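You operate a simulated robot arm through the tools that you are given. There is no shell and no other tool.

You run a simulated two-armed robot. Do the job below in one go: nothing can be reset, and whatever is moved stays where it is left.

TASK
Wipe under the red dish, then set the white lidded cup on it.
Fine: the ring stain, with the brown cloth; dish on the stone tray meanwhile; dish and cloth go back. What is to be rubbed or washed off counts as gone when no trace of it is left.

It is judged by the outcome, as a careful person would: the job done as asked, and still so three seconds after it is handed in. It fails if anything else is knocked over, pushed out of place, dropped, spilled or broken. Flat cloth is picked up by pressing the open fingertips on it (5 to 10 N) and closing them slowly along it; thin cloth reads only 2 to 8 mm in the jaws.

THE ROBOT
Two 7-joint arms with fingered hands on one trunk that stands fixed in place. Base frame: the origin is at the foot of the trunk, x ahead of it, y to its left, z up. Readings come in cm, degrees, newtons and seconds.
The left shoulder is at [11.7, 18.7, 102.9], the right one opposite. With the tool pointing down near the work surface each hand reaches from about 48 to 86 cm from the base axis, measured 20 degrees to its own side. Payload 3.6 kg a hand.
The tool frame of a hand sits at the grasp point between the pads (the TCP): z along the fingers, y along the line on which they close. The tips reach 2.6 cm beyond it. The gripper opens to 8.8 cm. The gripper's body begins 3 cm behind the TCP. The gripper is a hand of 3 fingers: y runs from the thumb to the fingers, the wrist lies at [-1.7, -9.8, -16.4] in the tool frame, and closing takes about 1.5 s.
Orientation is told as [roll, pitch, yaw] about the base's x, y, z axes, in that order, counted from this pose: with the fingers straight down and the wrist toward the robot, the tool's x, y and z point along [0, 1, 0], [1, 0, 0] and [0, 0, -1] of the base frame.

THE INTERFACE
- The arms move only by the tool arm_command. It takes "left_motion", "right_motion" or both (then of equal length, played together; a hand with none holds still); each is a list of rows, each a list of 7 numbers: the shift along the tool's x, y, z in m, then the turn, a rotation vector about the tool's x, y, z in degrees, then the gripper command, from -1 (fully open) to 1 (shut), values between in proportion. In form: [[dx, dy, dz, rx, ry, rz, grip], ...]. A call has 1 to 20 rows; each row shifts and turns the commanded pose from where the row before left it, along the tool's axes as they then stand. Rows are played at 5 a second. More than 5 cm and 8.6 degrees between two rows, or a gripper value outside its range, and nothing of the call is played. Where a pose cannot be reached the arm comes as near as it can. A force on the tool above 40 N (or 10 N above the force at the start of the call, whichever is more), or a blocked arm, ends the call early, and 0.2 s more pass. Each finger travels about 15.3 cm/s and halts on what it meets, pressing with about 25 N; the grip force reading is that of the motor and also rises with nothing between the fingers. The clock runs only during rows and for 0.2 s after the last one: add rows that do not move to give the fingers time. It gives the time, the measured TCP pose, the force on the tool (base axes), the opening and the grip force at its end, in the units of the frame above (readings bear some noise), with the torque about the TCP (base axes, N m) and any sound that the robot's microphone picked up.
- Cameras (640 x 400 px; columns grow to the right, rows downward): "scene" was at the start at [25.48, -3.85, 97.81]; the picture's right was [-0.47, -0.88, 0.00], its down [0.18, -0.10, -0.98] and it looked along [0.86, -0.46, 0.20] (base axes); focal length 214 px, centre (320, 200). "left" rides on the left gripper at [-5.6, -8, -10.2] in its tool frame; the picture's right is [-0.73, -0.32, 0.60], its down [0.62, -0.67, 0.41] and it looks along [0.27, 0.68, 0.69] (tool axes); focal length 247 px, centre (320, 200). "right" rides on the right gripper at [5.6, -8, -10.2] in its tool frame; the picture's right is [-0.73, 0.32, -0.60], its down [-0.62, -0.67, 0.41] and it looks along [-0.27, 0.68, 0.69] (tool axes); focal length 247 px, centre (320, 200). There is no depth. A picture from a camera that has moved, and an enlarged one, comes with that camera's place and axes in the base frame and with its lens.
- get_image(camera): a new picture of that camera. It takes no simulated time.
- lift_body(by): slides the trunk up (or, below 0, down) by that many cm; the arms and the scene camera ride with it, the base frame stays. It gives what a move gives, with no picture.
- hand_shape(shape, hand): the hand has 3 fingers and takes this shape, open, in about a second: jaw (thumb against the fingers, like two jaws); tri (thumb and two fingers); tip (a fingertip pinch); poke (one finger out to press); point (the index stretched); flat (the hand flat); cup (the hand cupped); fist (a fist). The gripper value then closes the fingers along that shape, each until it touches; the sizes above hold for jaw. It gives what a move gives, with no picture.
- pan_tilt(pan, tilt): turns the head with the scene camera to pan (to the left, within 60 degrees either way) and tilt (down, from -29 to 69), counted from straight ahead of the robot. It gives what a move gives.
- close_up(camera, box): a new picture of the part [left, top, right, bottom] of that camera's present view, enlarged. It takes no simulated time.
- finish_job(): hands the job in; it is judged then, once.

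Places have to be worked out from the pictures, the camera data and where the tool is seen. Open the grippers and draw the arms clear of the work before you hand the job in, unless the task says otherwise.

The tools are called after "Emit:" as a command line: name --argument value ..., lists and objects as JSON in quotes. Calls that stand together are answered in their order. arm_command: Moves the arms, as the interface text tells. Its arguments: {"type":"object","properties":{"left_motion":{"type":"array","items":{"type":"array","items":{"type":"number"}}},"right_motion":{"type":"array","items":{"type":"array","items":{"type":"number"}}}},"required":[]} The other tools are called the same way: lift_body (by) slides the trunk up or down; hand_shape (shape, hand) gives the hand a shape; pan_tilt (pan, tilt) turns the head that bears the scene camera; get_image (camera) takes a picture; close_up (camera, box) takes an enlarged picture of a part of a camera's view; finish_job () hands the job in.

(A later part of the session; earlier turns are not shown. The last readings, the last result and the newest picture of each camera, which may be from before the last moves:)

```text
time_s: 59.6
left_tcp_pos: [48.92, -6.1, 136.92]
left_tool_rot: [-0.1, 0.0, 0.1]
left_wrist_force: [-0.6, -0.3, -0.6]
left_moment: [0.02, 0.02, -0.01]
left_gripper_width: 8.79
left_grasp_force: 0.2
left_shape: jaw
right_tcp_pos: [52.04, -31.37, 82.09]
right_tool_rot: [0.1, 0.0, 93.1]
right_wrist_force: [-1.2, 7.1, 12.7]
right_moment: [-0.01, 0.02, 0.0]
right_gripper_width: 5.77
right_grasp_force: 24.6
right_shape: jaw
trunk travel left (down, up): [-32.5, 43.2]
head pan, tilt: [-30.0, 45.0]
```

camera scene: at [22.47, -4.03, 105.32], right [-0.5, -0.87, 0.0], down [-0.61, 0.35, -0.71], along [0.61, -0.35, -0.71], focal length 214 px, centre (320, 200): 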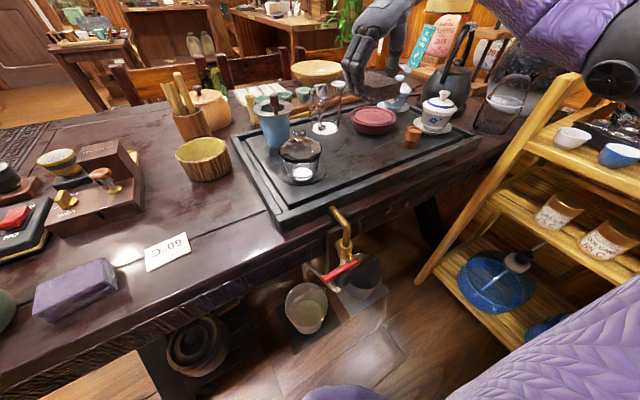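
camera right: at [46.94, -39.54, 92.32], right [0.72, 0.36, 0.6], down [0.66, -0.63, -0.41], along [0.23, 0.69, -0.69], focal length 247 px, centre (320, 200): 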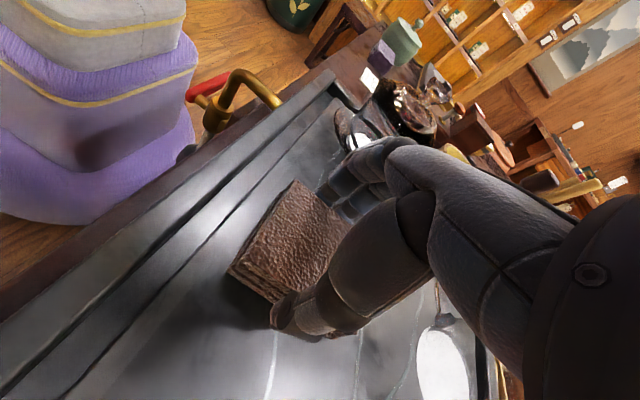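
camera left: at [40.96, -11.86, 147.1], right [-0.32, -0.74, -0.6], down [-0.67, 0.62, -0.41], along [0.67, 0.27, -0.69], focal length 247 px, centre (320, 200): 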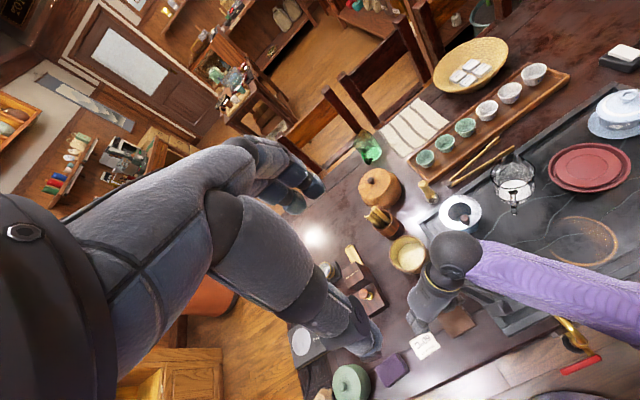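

Third round done with about 12 N. I lift the cloth, carry it back to its place at [51.8, −1.7], and stop a little above the table.

Emit:
arm_command --right_motion '[[0, 0, -0.005, 0, 0, 0, 0.1], [0, 0, -0.02, 0, 0, 0, 0.1], [0, 0, -0.035, 0, 0, 0, 0.1], [0, 0, -0.035, 0, 0, 0, 0.1], [0, 0, -0.035, 0, 0, 0, 0.1], [-0.0015, 0.037, 0, 0, 0, 0, 0.1], [-0.0015, 0.037, 0, 0, 0, 0, 0.1], [-0.0015, 0.037, 0, 0, 0, 0, 0.1], [-0.0015, 0.037, 0, 0, 0, 0, 0.1], [-0.0015, 0.037, 0, 0, 0, 0, 0.1], [-0.0014, 0.037, 0, 0, 0, 0, 0.1], [-0.0014, 0.037, 0, 0, 0, 0, 0.1], [-0.0014, 0.037, 0, 0, 0, 0, 0.1], [0, 0, 0.03, 0, 0, 0, 0.1], [0, 0, 0.03, 0, 0, 0, 0.1], [0, 0, 0.03, 0, 0, 0, 0.1], [0, 0, 0.03, 0, 0, 0, 0.1], [0, 0, 0, 0, 0, 0, 0.1]]'

Emit:
close_up --camera "scene" --box '[300, 110, 440, 200]'

Emit:
close_up --camera "scene" --box '[120, 110, 300, 280]'

```text
time_s: 63.4
left_tcp_pos: [48.87, -6.35, 136.9]
left_tool_rot: [0.1, 0.0, 0.0]
left_wrist_force: [0.7, -0.1, -0.5]
left_moment: [0.02, -0.02, 0.0]
left_gripper_width: 8.77
left_grasp_force: 0.1
left_shape: jaw
right_tcp_pos: [51.7, -1.88, 82.93]
right_tool_rot: [0.0, 0.0, 93.1]
right_wrist_force: [0.0, -0.9, -0.2]
right_moment: [0.0, 0.03, -0.01]
right_gripper_width: 5.76
right_grasp_force: 25.0
right_shape: jaw
trunk travel left (down, up): [-32.5, 43.2]
head pan, tilt: [-30.0, 45.0]
```

```text
4.44 times, centred on (370, 155) of scene
camera zoom: at [22.47, -4.02, 105.33], right [-0.5, -0.87, 0.0], down [-0.61, 0.35, -0.71], along [0.61, -0.35, -0.71], focal length 953 px, centre (98, 400)
```

zoom: 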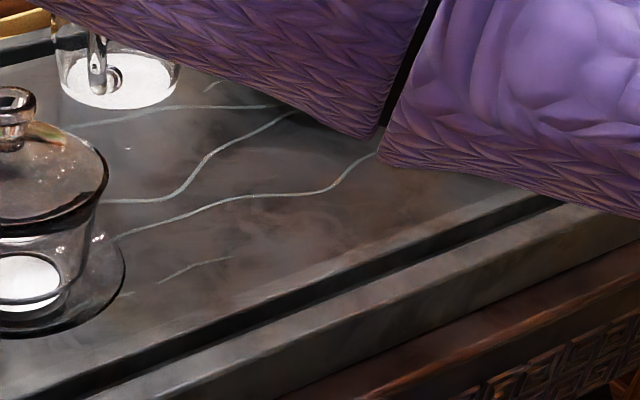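

```text
2.35 times, centred on (210, 195) of scene
camera zoom: at [22.47, -4.02, 105.33], right [-0.5, -0.87, 0.0], down [-0.61, 0.35, -0.71], along [0.61, -0.35, -0.71], focal length 505 px, centre (579, 212)
```

zoom: 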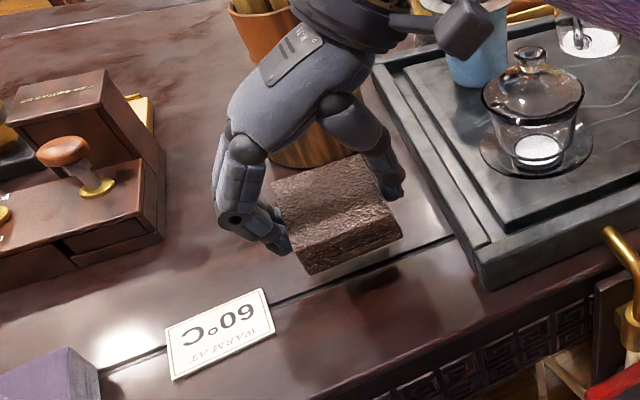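

The slab spot is clean and the cloth is 3.5 cm above its old place. I lower it with a 2 mm correction until it touches.

Emit:
arm_command --right_motion '[[-0.001, 0.0018, 0.015, 0, 0, 0, 0.1], [0, 0, 0.012, 0, 0, 0, 0.1], [0, 0, 0.004, 0, 0, 0, 0.1], [0, 0, 0.002, 0, 0, 0, 0.1], [0, 0, 0.002, 0, 0, 0, 0.1], [0, 0, 0, 0, 0, 0, 0.1]]'

```text
time_s: 64.8
left_tcp_pos: [48.93, -6.17, 136.82]
left_tool_rot: [0.1, 0.1, 0.1]
left_wrist_force: [-0.1, -1.1, -0.1]
left_moment: [0.02, -0.04, -0.03]
left_gripper_width: 8.78
left_grasp_force: 0.0
left_shape: jaw
right_tcp_pos: [51.79, -1.75, 79.47]
right_tool_rot: [0.0, 0.0, 93.0]
right_wrist_force: [0.2, 0.2, 0.6]
right_moment: [0.02, 0.0, 0.01]
right_gripper_width: 5.75
right_grasp_force: 25.2
right_shape: jaw
trunk travel left (down, up): [-32.5, 43.2]
head pan, tilt: [-30.0, 45.0]
```

The cloth is just at the table. I lower 1 mm more, release gently to 7.5 cm, and rise.

Emit:
arm_command --right_motion '[[0, 0, 0.001, 0, 0, 0, 0.1], [0, 0, 0, 0, 0, 0, -0.2], [0, 0, 0, 0, 0, 0, -0.35], [0, 0, 0, 0, 0, 0, -0.5], [0, 0, 0, 0, 0, 0, -0.7], [0, 0, 0, 0, 0, 0, -0.7], [0, 0, -0.02, 0, 0, 0, -0.7], [0, 0, -0.03, 0, 0, 0, -0.7], [0, 0, -0.04, 0, 0, 0, -0.7], [0, 0, -0.04, 0, 0, 0, -0.7], [0, 0, -0.04, 0, 0, 0, -0.7], [0, 0, 0, 0, 0, 0, -0.7]]'

Emit:
close_up --camera "scene" --box '[120, 110, 300, 280]'

Emit:
get_image --camera "right"

```text
time_s: 67.4
left_tcp_pos: [48.83, -6.29, 136.8]
left_tool_rot: [0.0, 0.0, 0.1]
left_wrist_force: [-0.8, 1.2, 0.5]
left_moment: [-0.05, 0.0, 0.02]
left_gripper_width: 8.81
left_grasp_force: 0.1
left_shape: jaw
right_tcp_pos: [51.74, -1.65, 96.37]
right_tool_rot: [0.1, 0.0, 93.0]
right_wrist_force: [0.1, 0.3, 0.0]
right_moment: [-0.01, 0.01, -0.01]
right_gripper_width: 7.47
right_grasp_force: 0.0
right_shape: jaw
trunk travel left (down, up): [-32.5, 43.2]
head pan, tilt: [-30.0, 45.0]
```

```text
2.35 times, centred on (210, 195) of scene
camera zoom: at [22.48, -4.03, 105.32], right [-0.5, -0.87, 0.0], down [-0.61, 0.35, -0.71], along [0.61, -0.35, -0.71], focal length 505 px, centre (579, 212)
```

zoom: 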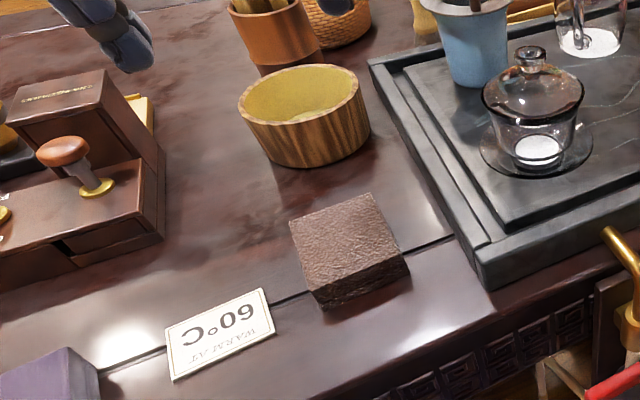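

```text
taken
camera right: at [46.63, -9.73, 106.45], right [0.72, 0.36, 0.6], down [0.66, -0.63, -0.41], along [0.23, 0.69, -0.69], focal length 247 px, centre (320, 200)
```

right: 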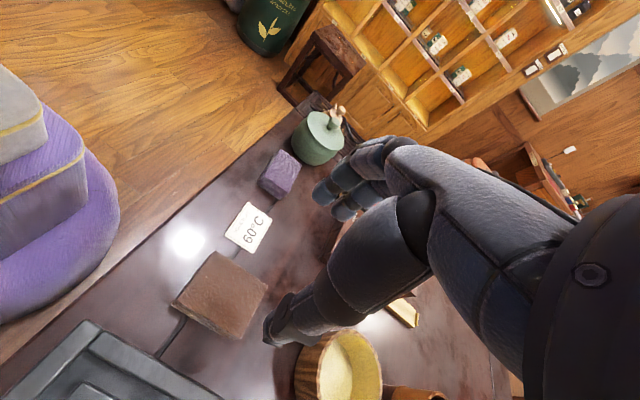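

The cloth is back (within ~0.5 cm of where it was). Now I bring the right hand back over the tray's front and turn it to yaw ≈ −30° for hooking the dish from its far side.

Emit:
arm_command --right_motion '[[0.0093, -0.0336, -0.005, 0, 0, 0, -1], [0.0093, -0.0336, -0.005, 0, 0, 0, -1], [0.0093, -0.0336, -0.005, 0, 0, 0, -1], [0.0093, -0.0336, -0.005, 0, 0, 0, -1], [0.0093, -0.0336, -0.005, 0, 0, 0, -1], [0.0093, -0.0336, -0.005, 0, 0, 0, -1], [0.0093, -0.0336, 0, 0, 0, 0, -1], [0, 0, 0, 0, 0, 8.2, -1], [0, 0, 0, 0, 0, 8.2, -1], [0, 0, 0, 0, 0, 8.2, -1], [0, 0, 0, 0, 0, 8.2, -1], [0, 0, 0, 0, 0, 8.2, -1], [0, 0, 0, 0, 0, 8.2, -1], [0, 0, 0, 0, 0, 8.2, -1], [0, 0, 0, 0, 0, 8.2, -1], [0, 0, 0, 0, 0, 8.2, -1], [0, 0, 0, 0, 0, 8.2, -1], [0, 0, 0, 0, 0, 8.2, -1], [0, 0, 0, 0, 0, 8.2, -1], [0, 0, 0, 0, 0, 8.2, -1]]'

Emit:
arm_command --right_motion '[[0, 0, 0, 0, 0, 8.2, -1], [0, 0, 0, 0, 0, 8.2, -1], [0, 0, 0, 0, 0, 0, -1]]'

Emit:
get_image --camera "scene"

Emit:
get_image --camera "right"

```text
time_s: 71.6
left_tcp_pos: [48.94, -6.16, 136.9]
left_tool_rot: [0.0, 0.0, 0.1]
left_wrist_force: [0.3, 0.1, -0.3]
left_moment: [0.03, 0.0, 0.0]
left_gripper_width: 8.78
left_grasp_force: 0.0
left_shape: jaw
right_tcp_pos: [46.63, -25.51, 99.27]
right_tool_rot: [-0.1, 0.0, -13.8]
right_wrist_force: [0.5, -0.1, 0.2]
right_moment: [-0.03, 0.0, 0.04]
right_gripper_width: 8.77
right_grasp_force: 0.1
right_shape: jaw
trunk travel left (down, up): [-32.5, 43.2]
head pan, tilt: [-30.0, 45.0]
```

```text
time_s: 72.4
left_tcp_pos: [48.89, -6.26, 136.85]
left_tool_rot: [-0.1, 0.0, 0.1]
left_wrist_force: [-0.5, 1.3, 0.8]
left_moment: [0.02, 0.0, -0.07]
left_gripper_width: 8.79
left_grasp_force: 0.0
left_shape: jaw
right_tcp_pos: [46.64, -25.41, 99.28]
right_tool_rot: [0.0, 0.0, -30.1]
right_wrist_force: [0.4, -0.6, 0.2]
right_moment: [-0.02, -0.01, -0.02]
right_gripper_width: 8.79
right_grasp_force: 0.0
right_shape: jaw
trunk travel left (down, up): [-32.5, 43.2]
head pan, tilt: [-30.0, 45.0]
```

```text
taken
camera scene: at [22.47, -4.03, 105.33], right [-0.5, -0.87, 0.0], down [-0.61, 0.35, -0.71], along [0.61, -0.35, -0.71], focal length 214 px, centre (320, 200)
```

scene: 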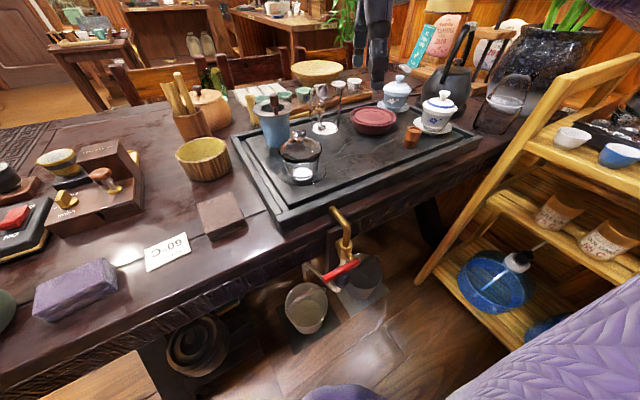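

```text
taken
camera right: at [42.48, -16.41, 109.44], right [-0.09, -0.8, 0.6], down [-0.89, -0.21, -0.41], along [0.45, -0.57, -0.69], focal length 247 px, centre (320, 200)
```

right: 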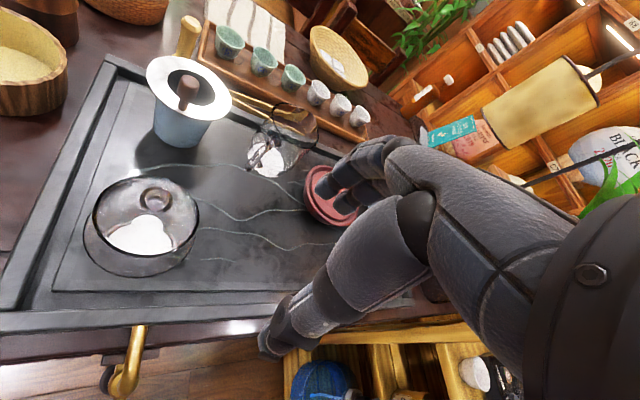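

The stone looks clean here as well. I enlarge the dish in the scene view to fix its parked position.

Emit:
close_up --camera "scene" --box '[320, 85, 460, 175]'

Emit:
close_up --camera "right" --box '[180, 130, 380, 260]'

```text
4.44 times, centred on (390, 130) of scene
camera zoom: at [22.47, -4.03, 105.33], right [-0.5, -0.87, 0.0], down [-0.61, 0.35, -0.71], along [0.61, -0.35, -0.71], focal length 953 px, centre (9, 511)
```

zoom: 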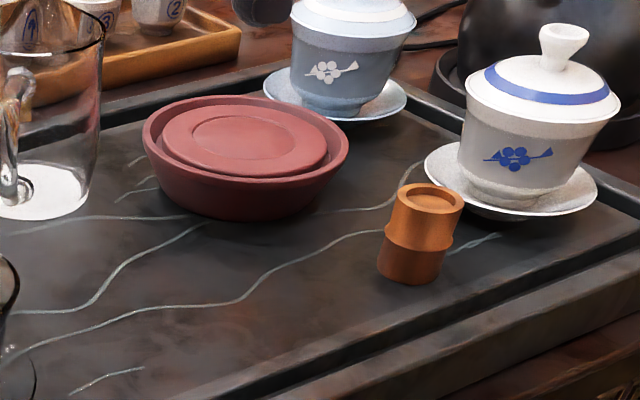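

```text
3.08 times, centred on (280, 195) of right
camera zoom: at [42.48, -16.41, 109.44], right [-0.09, -0.8, 0.6], down [-0.89, -0.21, -0.41], along [0.45, -0.57, -0.69], focal length 760 px, centre (443, 215)
```

zoom: 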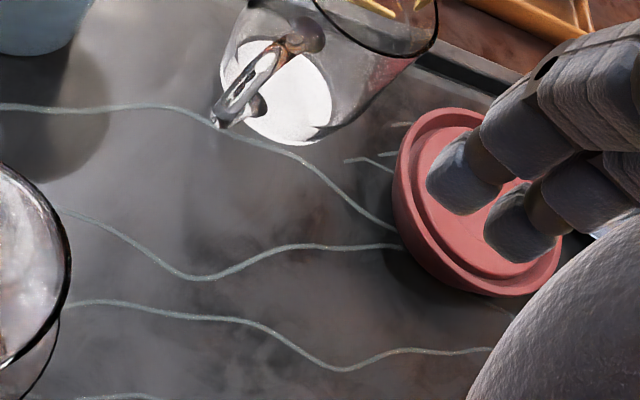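

The dish is parked at ≈[62.1, −42.6]. I set yaw −25°, move above its far side, and tilt the hand 25° so the two fingers point down at the far rim while the thumb stays above the dish.

Emit:
arm_command --right_motion '[[0, 0, 0, 0, 0, -5, -1], [-0.01286, 0.03557, 0.0033, 0, 0, 0, -1], [-0.01286, 0.03557, 0.0033, 0, 0, 0, -1], [-0.01286, 0.03557, 0.0033, 0, 0, 0, -1], [-0.01286, 0.03557, 0.0033, 0, 0, 0, -1], [-0.01286, 0.03557, 0.0033, 0, 0, 0, -1], [-0.01286, 0.03557, 0.0033, 0, 0, 0, -1], [-0.01286, 0.03557, 0.0033, 0, 0, 0, -1], [0, 0, 0, 8.33, 0, 0, -1], [0, 0, 0, 8.33, 0, 0, -1], [0, 0, 0, 8.34, 0, 0, -1], [0, 0, 0, 0, 0, 0, -1], [0, 0, 0, 0, 0, 0, -1]]'

Emit:
get_image --camera "scene"

Emit:
get_image --camera "right"

```text
time_s: 75.2
left_tcp_pos: [48.88, -6.05, 136.87]
left_tool_rot: [0.1, 0.0, 0.1]
left_wrist_force: [-0.2, 0.6, -0.1]
left_moment: [0.0, 0.01, 0.0]
left_gripper_width: 8.79
left_grasp_force: 0.1
left_shape: jaw
right_tcp_pos: [65.45, -44.08, 97.08]
right_tool_rot: [0.0, 25.0, -24.9]
right_wrist_force: [0.0, -0.7, 0.0]
right_moment: [0.02, -0.04, 0.01]
right_gripper_width: 8.79
right_grasp_force: 0.1
right_shape: jaw
trunk travel left (down, up): [-32.5, 43.2]
head pan, tilt: [-30.0, 45.0]
```

```text
taken
camera scene: at [22.47, -3.99, 105.33], right [-0.5, -0.87, 0.0], down [-0.61, 0.35, -0.71], along [0.61, -0.35, -0.71], focal length 214 px, centre (320, 200)
```

scene: 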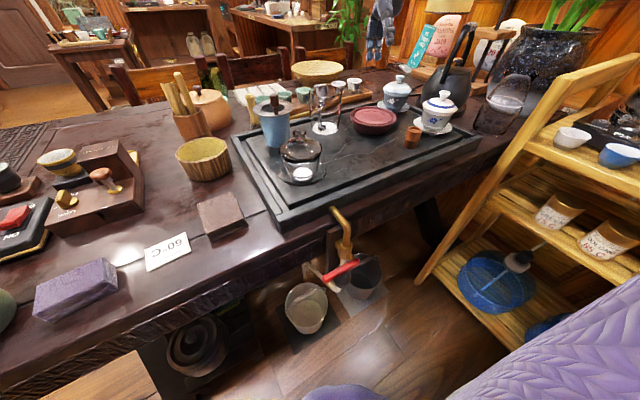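

```text
taken
camera right: at [65.03, -37.56, 109.57], right [0.18, -0.89, 0.41], down [-0.97, -0.24, -0.09], along [0.18, -0.38, -0.91], focal length 247 px, centre (320, 200)
```

right: 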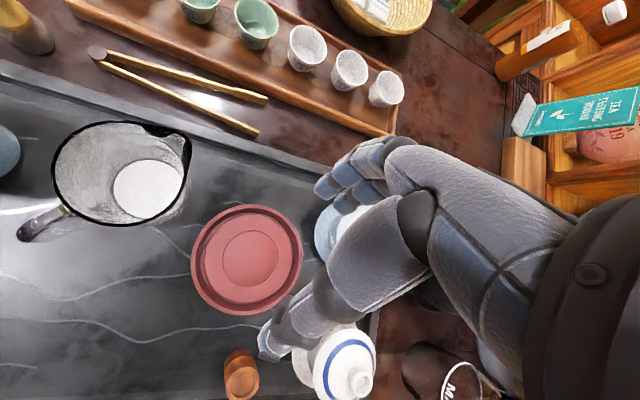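

From above, the dish is at ≈[62.2, −42.3] and the fingers would land about 0.6 cm beyond its far rim. I shift 0.4 cm more outward and descend to just above rim height for a check.

Emit:
arm_command --right_motion '[[0, 0.0036, -0.0017, 0, 0, 0, -1], [0, 0.0127, 0.0272, 0, 0, 0, -1], [0, 0.0127, 0.0272, 0, 0, 0, -1], [0, 0.0127, 0.0272, 0, 0, 0, -1], [0, 0, 0, 0, 0, 0, -1]]'

Emit:
get_image --camera "right"

Emit:
close_up --camera "scene" --box '[320, 55, 480, 175]'

```text
time_s: 76.4
left_tcp_pos: [48.87, -6.2, 136.88]
left_tool_rot: [0.0, -0.1, 0.1]
left_wrist_force: [-0.2, 0.1, 0.0]
left_moment: [0.0, 0.01, 0.05]
left_gripper_width: 8.8
left_grasp_force: 0.0
left_shape: jaw
right_tcp_pos: [64.69, -44.1, 88.18]
right_tool_rot: [0.0, 25.0, -24.9]
right_wrist_force: [0.9, 0.2, -0.1]
right_moment: [-0.03, 0.01, 0.0]
right_gripper_width: 8.77
right_grasp_force: 0.0
right_shape: jaw
right hand out of reach, approached as far as the arm can: row 3, 4
trunk travel left (down, up): [-32.5, 43.2]
head pan, tilt: [-30.0, 45.0]
```

```text
taken
camera right: at [64.36, -37.48, 100.74], right [0.18, -0.89, 0.41], down [-0.97, -0.24, -0.09], along [0.18, -0.38, -0.91], focal length 247 px, centre (320, 200)
```

right: 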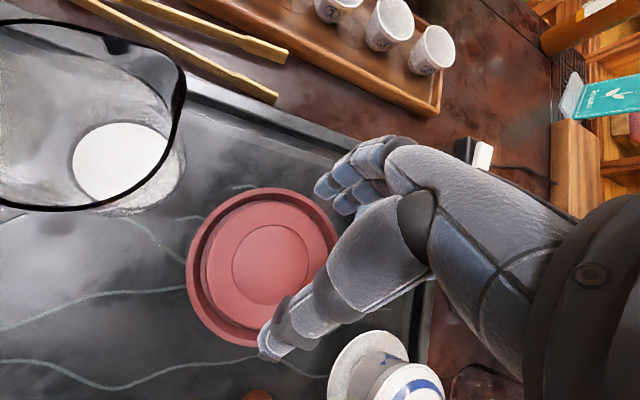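

```text
3.33 times, centred on (400, 115) of scene
camera zoom: at [22.46, -4.02, 105.33], right [-0.5, -0.87, 0.0], down [-0.61, 0.35, -0.71], along [0.61, -0.35, -0.71], focal length 715 px, centre (53, 483)
```

zoom: 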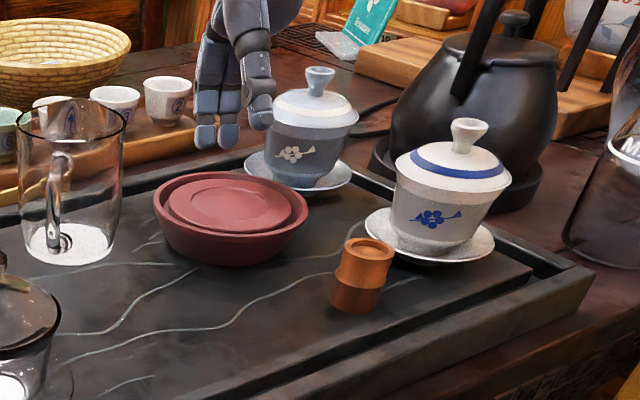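

The pose ran slightly out of the arm's reach (stopped at x 64.7). I rise 10 cm, reduce the tilt to 20°, and lower the trunk 10 cm to gain reach.

Emit:
arm_command --right_motion '[[0, -0.0141, -0.0302, 0, 0, 0, -1], [0, -0.0141, -0.0302, 0, 0, 0, -1], [0, -0.0141, -0.0302, 0, 0, 0, -1], [0, 0, 0, -5, 0, 0, -1], [0, 0, 0, 0, 0, 0, -1]]'

Emit:
lift_body --by -10

Emit:
get_image --camera "right"

```text
time_s: 77.6
left_tcp_pos: [48.87, -6.16, 136.81]
left_tool_rot: [0.0, 0.0, 0.2]
left_wrist_force: [0.8, -0.3, -0.2]
left_moment: [0.01, 0.0, -0.01]
left_gripper_width: 8.78
left_grasp_force: 0.0
left_shape: jaw
right_tcp_pos: [67.06, -44.85, 98.19]
right_tool_rot: [0.0, 20.1, -25.1]
right_wrist_force: [0.1, 0.8, 0.6]
right_moment: [0.02, 0.02, -0.03]
right_gripper_width: 8.79
right_grasp_force: 0.1
right_shape: jaw
right hand out of reach, approached as far as the arm can: row 1, 2, 4
trunk travel left (down, up): [-32.5, 43.2]
head pan, tilt: [-30.0, 45.0]
```

```text
time_s: 79.0
left_tcp_pos: [48.68, -6.15, 127.0]
left_tool_rot: [0.0, -0.1, 0.2]
left_wrist_force: [-0.5, 0.0, -0.3]
left_moment: [0.03, 0.02, -0.03]
left_gripper_width: 8.79
left_grasp_force: 0.0
left_shape: jaw
right_tcp_pos: [68.56, -44.96, 83.52]
right_tool_rot: [-2.2, 23.9, -25.7]
right_wrist_force: [0.6, -2.5, 21.0]
right_moment: [-0.24, -0.9, -0.13]
right_gripper_width: 8.61
right_grasp_force: 0.1
right_shape: jaw
trunk travel left (down, up): [-22.5, 53.2]
head pan, tilt: [-30.0, 45.0]
```

```text
taken
camera right: at [68.23, -37.92, 95.82], right [0.18, -0.88, 0.44], down [-0.97, -0.24, -0.09], along [0.18, -0.41, -0.89], focal length 247 px, centre (320, 200)
```

right: 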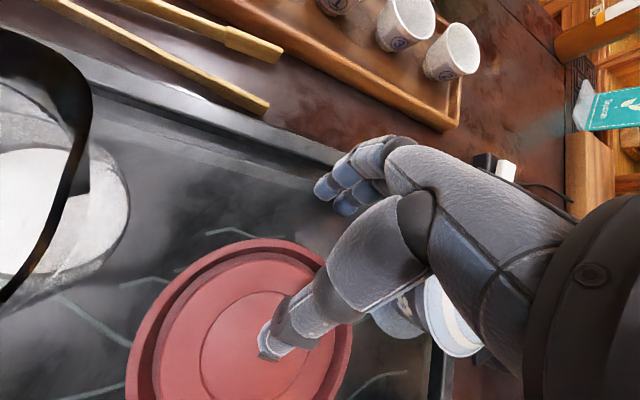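

The trunk move brought the hand lower than expected: 21 N upward force at the fingers. I raise the hand straight up at once to relieve it.

Emit:
arm_command --right_motion '[[0, -0.0034, -0.0094, 0, 0, 0, -1], [0, -0.0068, -0.0188, 0, 0, 0, -1], [0, 0, 0, 0, 0, 0, -1]]'

Emit:
get_image --camera "right"

Emit:
get_image --camera "scene"

```text
time_s: 79.8
left_tcp_pos: [49.0, -6.27, 126.82]
left_tool_rot: [0.0, 0.0, 0.0]
left_wrist_force: [0.1, 0.1, 1.5]
left_moment: [0.02, -0.01, 0.01]
left_gripper_width: 8.76
left_grasp_force: 0.1
left_shape: jaw
right_tcp_pos: [68.74, -44.98, 85.65]
right_tool_rot: [-2.3, 24.8, -25.9]
right_wrist_force: [-0.4, -0.6, 0.5]
right_moment: [0.0, 0.01, -0.03]
right_gripper_width: 8.8
right_grasp_force: 0.0
right_shape: jaw
trunk travel left (down, up): [-22.5, 53.2]
head pan, tilt: [-30.0, 45.0]
```

```text
taken
camera right: at [68.6, -37.89, 98.04], right [0.19, -0.88, 0.44], down [-0.97, -0.24, -0.07], along [0.17, -0.41, -0.9], focal length 247 px, centre (320, 200)
```

right: 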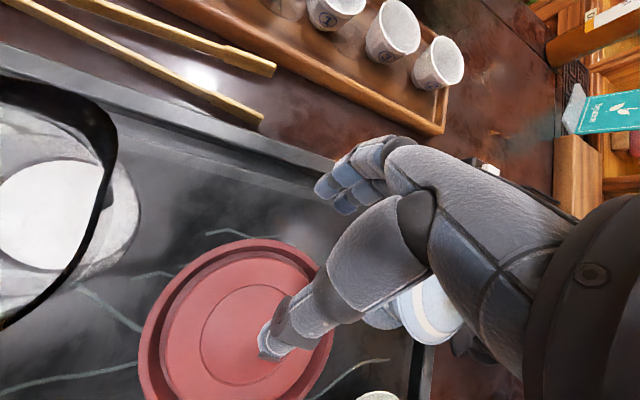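

```text
taken
camera scene: at [24.22, -4.03, 94.41], right [-0.5, -0.87, 0.0], down [-0.61, 0.35, -0.71], along [0.61, -0.35, -0.71], focal length 214 px, centre (320, 200)
```

scene: 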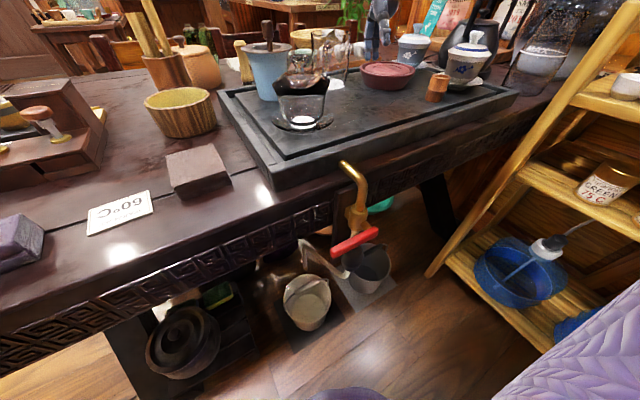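

The hand is free again at [68.7, −45.0, 85.7], tilt ≈25°, aligned with the dish. I lower the fingertips to ≈0.7 cm above the slab, then draw in toward the rim.

Emit:
arm_command --right_motion '[[0, 0.0034, 0.0073, 0, 0, 0, -1], [0, 0.0034, 0.0073, 0, 0, 0, -1], [0, -0.0109, 0.005, 0, 0, 0, -1], [0, -0.0109, 0.005, 0, 0, 0, -1], [0, -0.0109, 0.005, 0, 0, 0, -1], [0, 0, 0, 0, 0, 0, -1]]'

Emit:
get_image --camera "right"

Emit:
close_up --camera "scene" --box '[330, 20, 510, 130]'

```text
time_s: 81.2
left_tcp_pos: [48.98, -6.28, 126.79]
left_tool_rot: [0.0, -0.1, 0.1]
left_wrist_force: [-0.6, -0.3, 0.4]
left_moment: [-0.04, 0.0, 0.01]
left_gripper_width: 8.76
left_grasp_force: 0.2
left_shape: jaw
right_tcp_pos: [68.74, -44.76, 84.2]
right_tool_rot: [-2.3, 24.6, -25.8]
right_wrist_force: [0.3, -0.2, -0.2]
right_moment: [0.03, -0.03, -0.02]
right_gripper_width: 8.78
right_grasp_force: 0.1
right_shape: jaw
right hand out of reach, approached as far as the arm can: row 3, 4, 5
trunk travel left (down, up): [-22.5, 53.2]
head pan, tilt: [-30.0, 45.0]
```

```text
taken
camera right: at [68.45, -37.8, 96.51], right [0.19, -0.88, 0.44], down [-0.97, -0.24, -0.07], along [0.17, -0.41, -0.9], focal length 247 px, centre (320, 200)
```

right: 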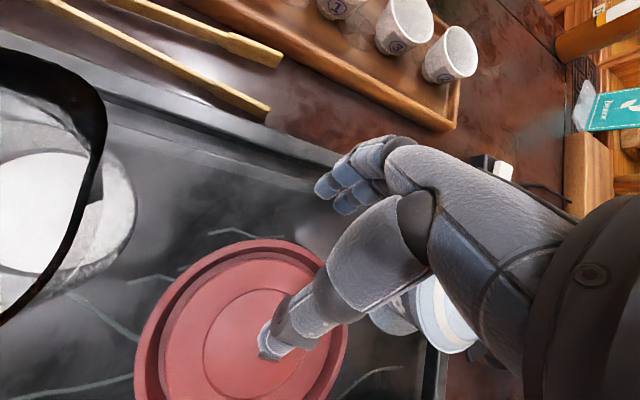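

```text
3.56 times, centred on (420, 75) of scene
camera zoom: at [24.2, -4.02, 94.43], right [-0.5, -0.87, 0.0], down [-0.61, 0.35, -0.71], along [0.61, -0.35, -0.71], focal length 763 px, centre (-36, 644)
```

zoom: 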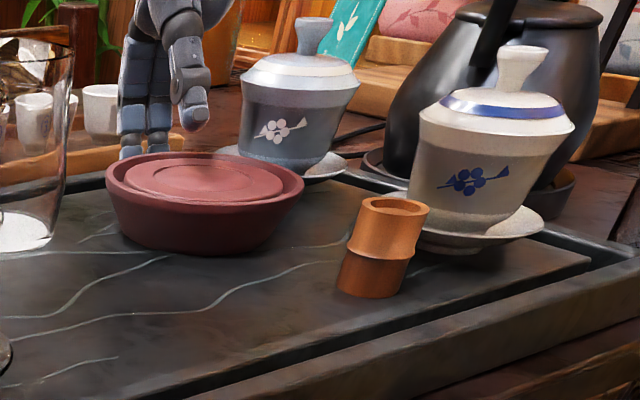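

The arm doesn't follow the pull in this tilted pose (wrist limit). I change the plan: rise, level the hand (no tilt), close it, and draw the dish back with the thumb's outer side.

Emit:
arm_command --right_motion '[[0, -0.0083, -0.0182, 0, 0, 0, -1], [0, -0.0125, -0.0272, 0, 0, 0, -1], [0, -0.0125, -0.0272, 0, 0, 0, -1], [0, 0, 0, 0, 0, 0, -1]]'

Emit:
get_image --camera "right"

```text
time_s: 82.2
left_tcp_pos: [48.91, -6.2, 126.87]
left_tool_rot: [0.0, 0.1, 0.1]
left_wrist_force: [-0.2, -0.6, -0.1]
left_moment: [0.02, 0.01, 0.03]
left_gripper_width: 8.79
left_grasp_force: 0.0
left_shape: jaw
right_tcp_pos: [68.93, -44.55, 92.23]
right_tool_rot: [-2.3, 24.7, -25.8]
right_wrist_force: [-0.1, -1.3, -0.5]
right_moment: [0.0, 0.03, -0.03]
right_gripper_width: 8.8
right_grasp_force: 0.1
right_shape: jaw
trunk travel left (down, up): [-22.5, 53.2]
head pan, tilt: [-30.0, 45.0]
```

```text
taken
camera right: at [68.65, -37.56, 104.51], right [0.19, -0.88, 0.44], down [-0.97, -0.24, -0.07], along [0.17, -0.41, -0.9], focal length 247 px, centre (320, 200)
```

right: 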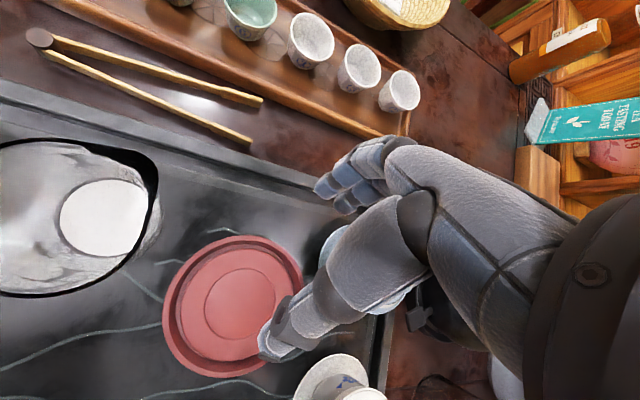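

Now I level the hand (undo the 25° tilt) and close it at this safe height.

Emit:
arm_command --right_motion '[[0, 0, 0, -8.2, 0, 0, -1], [0, 0, 0, -8.2, 0, 0, 0], [0, 0, 0, -8.3, 0, 0, 1], [0, 0, 0, 0, 0, 0, 1], [0, 0, 0, 0, 0, 0, 1], [0, 0, 0, 0, 0, 0, 1]]'

Emit:
get_image --camera "right"

```text
time_s: 83.6
left_tcp_pos: [49.0, -6.2, 126.9]
left_tool_rot: [0.0, 0.0, 0.1]
left_wrist_force: [0.3, -0.3, -0.8]
left_moment: [0.01, 0.02, 0.02]
left_gripper_width: 8.78
left_grasp_force: 0.0
left_shape: jaw
right_tcp_pos: [76.25, -46.92, 92.48]
right_tool_rot: [-2.2, 0.0, -24.9]
right_wrist_force: [0.7, -0.3, 0.4]
right_moment: [0.0, -0.01, 0.0]
right_gripper_width: 0.0
right_grasp_force: 25.5
right_shape: jaw
right hand out of reach, approached as far as the arm can: row 1, 2, 3
trunk travel left (down, up): [-22.5, 53.2]
head pan, tilt: [-30.0, 45.0]
```

```text
taken
camera right: at [71.45, -37.97, 102.41], right [-0.01, -0.78, 0.63], down [-0.87, -0.3, -0.39], along [0.49, -0.55, -0.68], focal length 247 px, centre (320, 200)
```

right: 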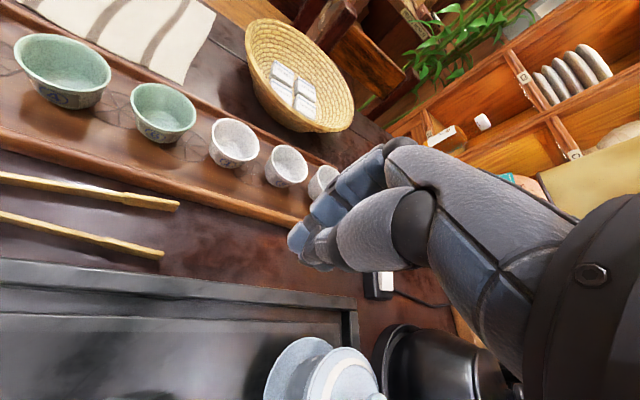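

The arm is stretched at its limit, so the commanded pose has drifted outward beyond reach. I draw the command back along −y of the tool until the arm follows again, staying at this height.

Emit:
arm_command --right_motion '[[0, -0.02, 0, 0, 0, 0, 1], [0, -0.02, 0, 0, 0, 0, 1], [0, 0, 0, 0, 0, 0, 1]]'

```text
time_s: 84.4
left_tcp_pos: [48.92, -6.23, 126.83]
left_tool_rot: [0.0, 0.0, 0.1]
left_wrist_force: [-0.4, 0.1, 0.0]
left_moment: [-0.02, 0.01, 0.01]
left_gripper_width: 8.79
left_grasp_force: 0.1
left_shape: jaw
right_tcp_pos: [76.36, -46.85, 92.58]
right_tool_rot: [-2.1, -0.2, -24.8]
right_wrist_force: [0.1, -0.3, -0.2]
right_moment: [-0.05, -0.01, 0.03]
right_gripper_width: 0.0
right_grasp_force: 25.3
right_shape: jaw
right hand out of reach, approached as far as the arm can: row 1, 2
trunk travel left (down, up): [-22.5, 53.2]
head pan, tilt: [-30.0, 45.0]
```

The arm doesn't come back radially — it seems caught in the straight-elbow position. I first raise the hand to a safer height and watch how it tracks.

Emit:
arm_command --right_motion '[[0, 0, -0.03, 0, 0, 0, 1], [0, 0, -0.03, 0, 0, 0, 1], [0, 0, -0.03, 0, 0, 0, 1], [0, 0, 0, 0, 0, 0, 1]]'

Emit:
pan_tilt --pan -30 --tilt 15

Emit:
get_image --camera "scene"

```text
time_s: 85.4
left_tcp_pos: [48.91, -6.24, 126.73]
left_tool_rot: [0.0, 0.1, 0.2]
left_wrist_force: [0.0, 0.0, 0.8]
left_moment: [-0.04, 0.02, 0.01]
left_gripper_width: 8.78
left_grasp_force: 0.0
left_shape: jaw
right_tcp_pos: [75.6, -46.33, 101.43]
right_tool_rot: [-2.1, 0.0, -24.8]
right_wrist_force: [0.1, 0.6, -0.9]
right_moment: [0.0, 0.04, 0.03]
right_gripper_width: 0.02
right_grasp_force: 24.8
right_shape: jaw
right hand out of reach, approached as far as the arm can: row 3
trunk travel left (down, up): [-22.5, 53.2]
head pan, tilt: [-30.0, 45.0]
```

```text
time_s: 86.3
left_tcp_pos: [49.0, -6.18, 126.78]
left_tool_rot: [0.0, 0.0, 0.1]
left_wrist_force: [-0.4, 0.0, -0.2]
left_moment: [0.01, -0.03, -0.01]
left_gripper_width: 8.79
left_grasp_force: 0.2
left_shape: jaw
right_tcp_pos: [75.64, -46.25, 101.4]
right_tool_rot: [-2.1, 0.0, -25.0]
right_wrist_force: [-0.1, -0.1, 0.1]
right_moment: [0.01, -0.01, 0.02]
right_gripper_width: 0.01
right_grasp_force: 25.0
right_shape: jaw
trunk travel left (down, up): [-22.5, 53.2]
head pan, tilt: [-30.0, 15.0]
```

```text
taken
camera scene: at [25.24, -4.63, 99.1], right [-0.5, -0.87, 0.0], down [-0.23, 0.13, -0.97], along [0.84, -0.48, -0.26], focal length 214 px, centre (320, 200)
```

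scene: 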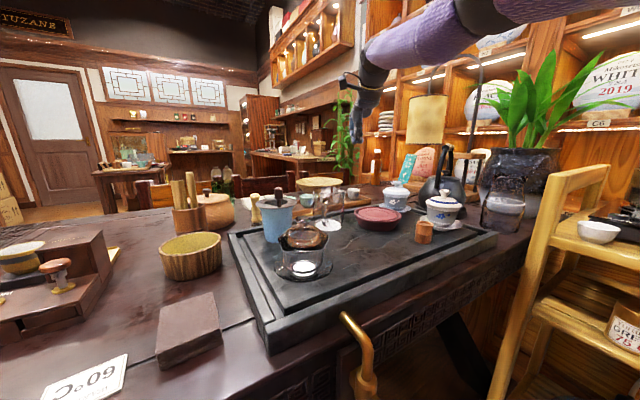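

All objects on the tray stand as before. Vertical moves track but inward moves don't, so the elbow is locked near straight; I try a short outward command followed by inward ones to free it.

Emit:
arm_command --right_motion '[[0, 0.03, 0, 0, 0, 0, 1], [0, -0.03, 0, 0, 0, 0, 1], [0, -0.03, 0, 0, 0, 0, 1], [0, 0, 0, 0, 0, 0, 1]]'

```text
time_s: 87.3
left_tcp_pos: [48.94, -6.21, 126.81]
left_tool_rot: [-0.1, 0.0, 0.0]
left_wrist_force: [-0.4, 0.7, -0.3]
left_moment: [-0.01, 0.01, 0.0]
left_gripper_width: 8.77
left_grasp_force: 0.1
left_shape: jaw
right_tcp_pos: [75.58, -46.11, 101.83]
right_tool_rot: [-2.1, 0.0, -24.8]
right_wrist_force: [0.8, -0.5, -0.8]
right_moment: [0.01, 0.01, 0.01]
right_gripper_width: 0.0
right_grasp_force: 24.7
right_shape: jaw
right hand out of reach, approached as far as the arm can: row 1, 2, 3
trunk travel left (down, up): [-22.5, 53.2]
head pan, tilt: [-30.0, 15.0]
```

Still locked. I try moving the hand to the left (tool +x), which should make the elbow flex, then test inward motion again.

Emit:
arm_command --right_motion '[[0.03, 0, 0, 0, 0, 0, 1], [0.03, -0.01, 0, 0, 0, 0, 1], [0.03, -0.01, 0, 0, 0, 0, 1], [0.03, -0.02, 0, 0, 0, 0, 1], [0, 0, 0, 0, 0, 0, 1]]'

```text
time_s: 88.5
left_tcp_pos: [48.82, -6.13, 126.85]
left_tool_rot: [-0.1, 0.0, 0.1]
left_wrist_force: [0.0, 0.3, 0.8]
left_moment: [-0.01, -0.01, 0.0]
left_gripper_width: 8.8
left_grasp_force: 0.0
left_shape: jaw
right_tcp_pos: [77.04, -33.58, 101.31]
right_tool_rot: [-2.1, -0.1, -25.0]
right_wrist_force: [0.7, 1.0, 0.6]
right_moment: [0.01, -0.01, 0.01]
right_gripper_width: 0.02
right_grasp_force: 25.0
right_shape: jaw
trunk travel left (down, up): [-22.5, 53.2]
head pan, tilt: [-30.0, 15.0]
```

That tracked exactly: now at [77.0, −33.6, 101.3]. I test drawing inward.

Emit:
arm_command --right_motion '[[0, -0.03, 0, 0, 0, 0, 1], [0, -0.03, 0, 0, 0, 0, 1], [0, -0.03, 0, 0, 0, 0, 1], [0, 0, 0, 0, 0, 0, 1]]'

```text
time_s: 89.5
left_tcp_pos: [48.87, -6.27, 126.96]
left_tool_rot: [0.0, 0.0, 0.0]
left_wrist_force: [1.4, -0.5, -0.2]
left_moment: [0.01, 0.01, 0.01]
left_gripper_width: 8.76
left_grasp_force: 0.2
left_shape: jaw
right_tcp_pos: [68.76, -29.6, 101.39]
right_tool_rot: [-2.1, -0.1, -24.9]
right_wrist_force: [0.6, -0.1, 0.4]
right_moment: [0.03, 0.0, 0.01]
right_gripper_width: 0.01
right_grasp_force: 24.6
right_shape: jaw
trunk travel left (down, up): [-22.5, 53.2]
head pan, tilt: [-30.0, 15.0]
```

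The arm is free again and all motion tracks. Keeping well inside reach this time, I correct the 2° roll and go above the point beyond the dish's far rim, [70, −45.7], hand level and closed.

Emit:
arm_command --right_motion '[[0, 0, 0, 0, 2.1, 0, 1], [-0.0281, 0.0159, 0, 0, 0, 0, 1], [-0.0281, 0.0159, 0, 0, 0, 0, 1], [-0.0281, 0.0159, 0, 0, 0, 0, 1], [-0.0281, 0.0159, 0.03, 0, 0, 0, 1], [-0.0281, 0.0159, 0.032, 0, 0, 0, 1], [0, 0, 0, 0, 0, 0, 1]]'

Emit:
pan_tilt --pan -30 --tilt 40

Emit:
get_image --camera "right"

Emit:
get_image --camera "scene"

```text
time_s: 91.1
left_tcp_pos: [48.94, -6.22, 126.77]
left_tool_rot: [-0.1, 0.0, 0.1]
left_wrist_force: [-0.2, 0.1, -0.4]
left_moment: [0.0, 0.01, 0.0]
left_gripper_width: 8.78
left_grasp_force: 0.1
left_shape: jaw
right_tcp_pos: [70.23, -45.75, 95.18]
right_tool_rot: [0.0, -0.2, -24.8]
right_wrist_force: [0.0, 0.0, 0.9]
right_moment: [-0.01, -0.01, 0.02]
right_gripper_width: 0.0
right_grasp_force: 25.1
right_shape: jaw
trunk travel left (down, up): [-22.5, 53.2]
head pan, tilt: [-30.0, 15.0]
```

```text
time_s: 92.0
left_tcp_pos: [48.9, -6.27, 126.85]
left_tool_rot: [-0.1, 0.0, 0.1]
left_wrist_force: [-0.3, 0.7, 0.1]
left_moment: [0.01, 0.03, -0.02]
left_gripper_width: 8.8
left_grasp_force: 0.0
left_shape: jaw
right_tcp_pos: [70.08, -45.76, 95.22]
right_tool_rot: [0.0, -0.1, -24.9]
right_wrist_force: [0.4, -0.6, 1.5]
right_moment: [0.01, 0.01, -0.03]
right_gripper_width: 0.0
right_grasp_force: 25.0
right_shape: jaw
trunk travel left (down, up): [-22.5, 53.2]
head pan, tilt: [-30.0, 40.0]
```

```text
taken
camera right: at [65.21, -37.08, 105.32], right [-0.02, -0.8, 0.6], down [-0.86, -0.29, -0.41], along [0.5, -0.53, -0.69], focal length 247 px, centre (320, 200)
```

right: 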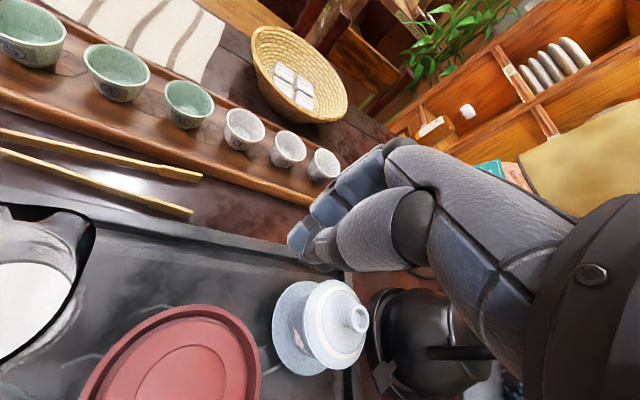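

```text
taken
camera scene: at [24.52, -4.21, 95.16], right [-0.5, -0.87, 0.0], down [-0.56, 0.32, -0.77], along [0.66, -0.38, -0.64], focal length 214 px, centre (320, 200)
```

scene: 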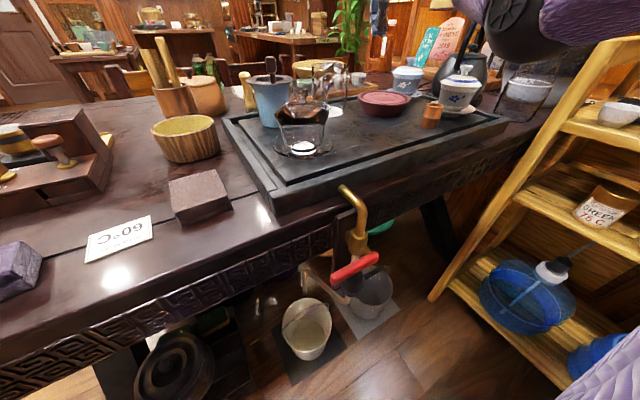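

The hand is level at [70.1, −45.75, 95.2], about 1 cm beyond the rim including the thumb's thickness, with the blue gaiwan 4 cm off. I descend to tips ≈0.9 cm above the slab.

Emit:
arm_command --right_motion '[[0, 0, 0.03, 0, 0, 0, 1], [0, 0, 0.03, 0, 0, 0, 1], [0, 0, 0.03, 0, 0, 0, 1], [0, 0, 0.015, 0, 0, 0, 1], [0, 0, 0.012, 0, 0, 0, 1], [0, 0, 0.01, 0, 0, 0, 1], [0, 0, 0, 0, 0, 0, 1]]'

Emit:
get_image --camera "right"

Emit:
close_up --camera "scene" --box '[320, 40, 500, 150]'

```text
time_s: 93.6
left_tcp_pos: [48.87, -6.23, 126.9]
left_tool_rot: [-0.1, 0.0, 0.2]
left_wrist_force: [0.0, -0.4, -0.4]
left_moment: [0.0, 0.0, 0.02]
left_gripper_width: 8.78
left_grasp_force: 0.0
left_shape: jaw
right_tcp_pos: [70.26, -45.81, 82.42]
right_tool_rot: [0.0, -0.2, -24.9]
right_wrist_force: [0.7, -0.1, 0.1]
right_moment: [-0.02, -0.02, 0.0]
right_gripper_width: 0.0
right_grasp_force: 25.1
right_shape: jaw
trunk travel left (down, up): [-22.5, 53.2]
head pan, tilt: [-30.0, 40.0]
```

```text
taken
camera right: at [65.27, -37.08, 92.57], right [-0.02, -0.8, 0.6], down [-0.86, -0.29, -0.41], along [0.5, -0.53, -0.69], focal length 247 px, centre (320, 200)
```

right: 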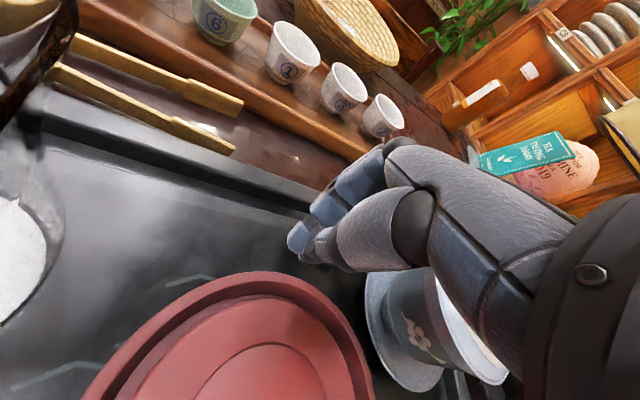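

```text
3.56 times, centred on (410, 95) of scene
camera zoom: at [24.51, -4.21, 95.15], right [-0.5, -0.87, 0.0], down [-0.56, 0.32, -0.77], along [0.66, -0.38, -0.64], focal length 763 px, centre (0, 573)
```

zoom: 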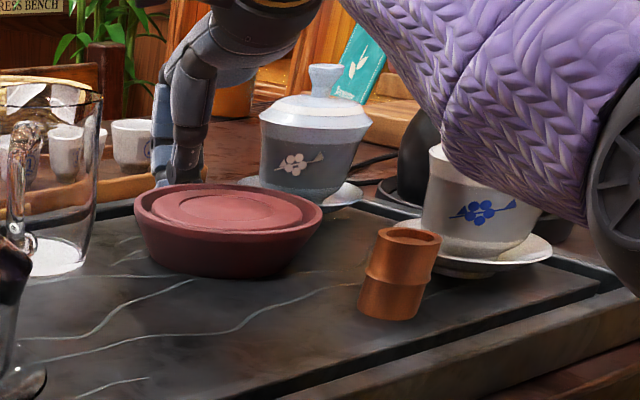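

The thumb is just behind the far rim, tips clear of the slab. I draw the hand in along −y, 3.2 cm first, and look.

Emit:
arm_command --right_motion '[[0, -0.008, 0, 0, 0, 0, 1], [0, -0.008, 0, 0, 0, 0, 1], [0, -0.008, 0, 0, 0, 0, 1], [0, -0.008, 0, 0, 0, 0, 1], [0, 0, 0, 0, 0, 0, 1]]'

Emit:
get_image --camera "right"

Emit:
close_up --camera "scene" --box '[320, 40, 500, 150]'

```text
time_s: 94.8
left_tcp_pos: [48.87, -6.29, 126.82]
left_tool_rot: [0.1, 0.0, 0.1]
left_wrist_force: [-0.2, 0.1, -0.2]
left_moment: [-0.01, 0.01, 0.0]
left_gripper_width: 8.78
left_grasp_force: 0.0
left_shape: jaw
right_tcp_pos: [67.28, -44.38, 82.48]
right_tool_rot: [0.1, -0.1, -24.9]
right_wrist_force: [2.5, -0.5, 3.2]
right_moment: [0.02, -0.01, -0.02]
right_gripper_width: 0.0
right_grasp_force: 24.9
right_shape: jaw
trunk travel left (down, up): [-22.5, 53.2]
head pan, tilt: [-30.0, 40.0]
```

```text
taken
camera right: at [62.36, -35.73, 92.6], right [-0.02, -0.8, 0.6], down [-0.86, -0.29, -0.41], along [0.5, -0.53, -0.69], focal length 247 px, centre (320, 200)
```

right: 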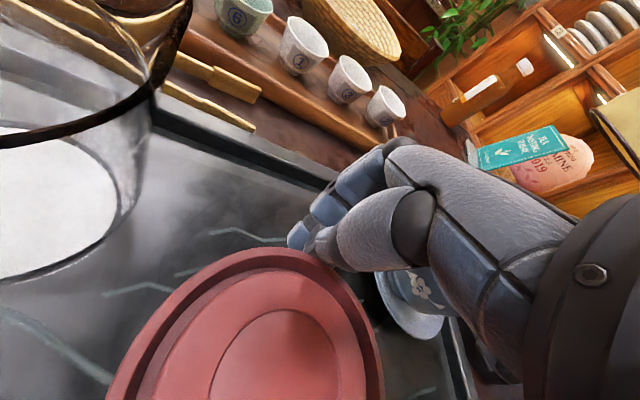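

```text
3.56 times, centred on (410, 95) of scene
camera zoom: at [24.51, -4.2, 95.16], right [-0.5, -0.87, 0.0], down [-0.56, 0.32, -0.77], along [0.66, -0.38, -0.64], focal length 763 px, centre (0, 573)
```

zoom: 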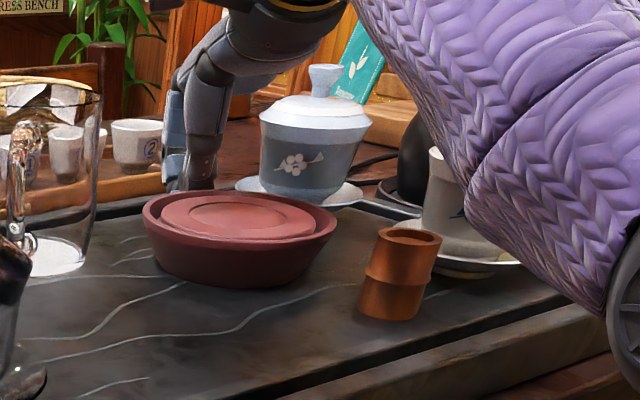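

The dish follows the pull. I continue 2.6 cm in this direction before changing course to keep clear of the bamboo cup.

Emit:
arm_command --right_motion '[[0, -0.008, 0, 0, 0, 0, 1], [0, -0.009, 0, 0, 0, 0, 1], [0, -0.009, 0, 0, 0, 0, 1], [0, 0, 0, 0, 0, 0, 1]]'

Emit:
close_up --camera "scene" --box '[320, 40, 500, 150]'

Emit:
get_image --camera "right"

```text
time_s: 95.8
left_tcp_pos: [48.98, -6.27, 126.84]
left_tool_rot: [0.0, -0.1, 0.1]
left_wrist_force: [-1.0, -0.5, -0.3]
left_moment: [-0.03, 0.04, 0.04]
left_gripper_width: 8.78
left_grasp_force: 0.0
left_shape: jaw
right_tcp_pos: [64.94, -43.28, 82.46]
right_tool_rot: [0.0, -0.1, -24.9]
right_wrist_force: [0.3, -0.8, 0.5]
right_moment: [0.0, 0.02, 0.04]
right_gripper_width: 0.0
right_grasp_force: 24.9
right_shape: jaw
trunk travel left (down, up): [-22.5, 53.2]
head pan, tilt: [-30.0, 40.0]
```

```text
3.56 times, centred on (410, 95) of scene
camera zoom: at [24.51, -4.21, 95.15], right [-0.5, -0.87, 0.0], down [-0.56, 0.32, -0.77], along [0.66, -0.38, -0.64], focal length 763 px, centre (0, 573)
```

zoom: 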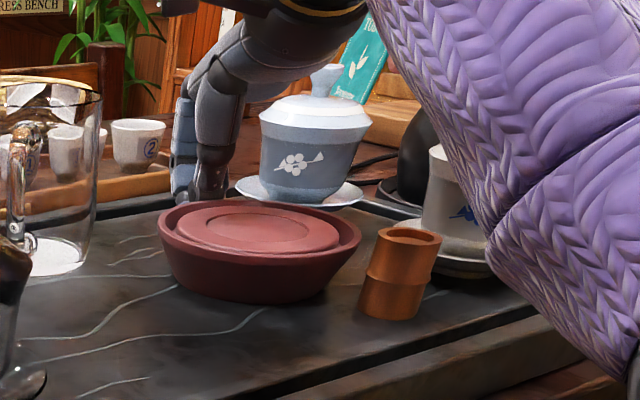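

```text
taken
camera right: at [60.05, -34.64, 92.54], right [-0.02, -0.8, 0.6], down [-0.87, -0.29, -0.41], along [0.5, -0.53, -0.69], focal length 247 px, centre (320, 200)
```

right: 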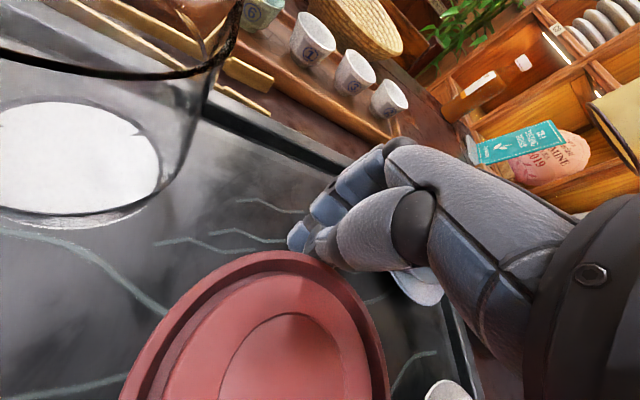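

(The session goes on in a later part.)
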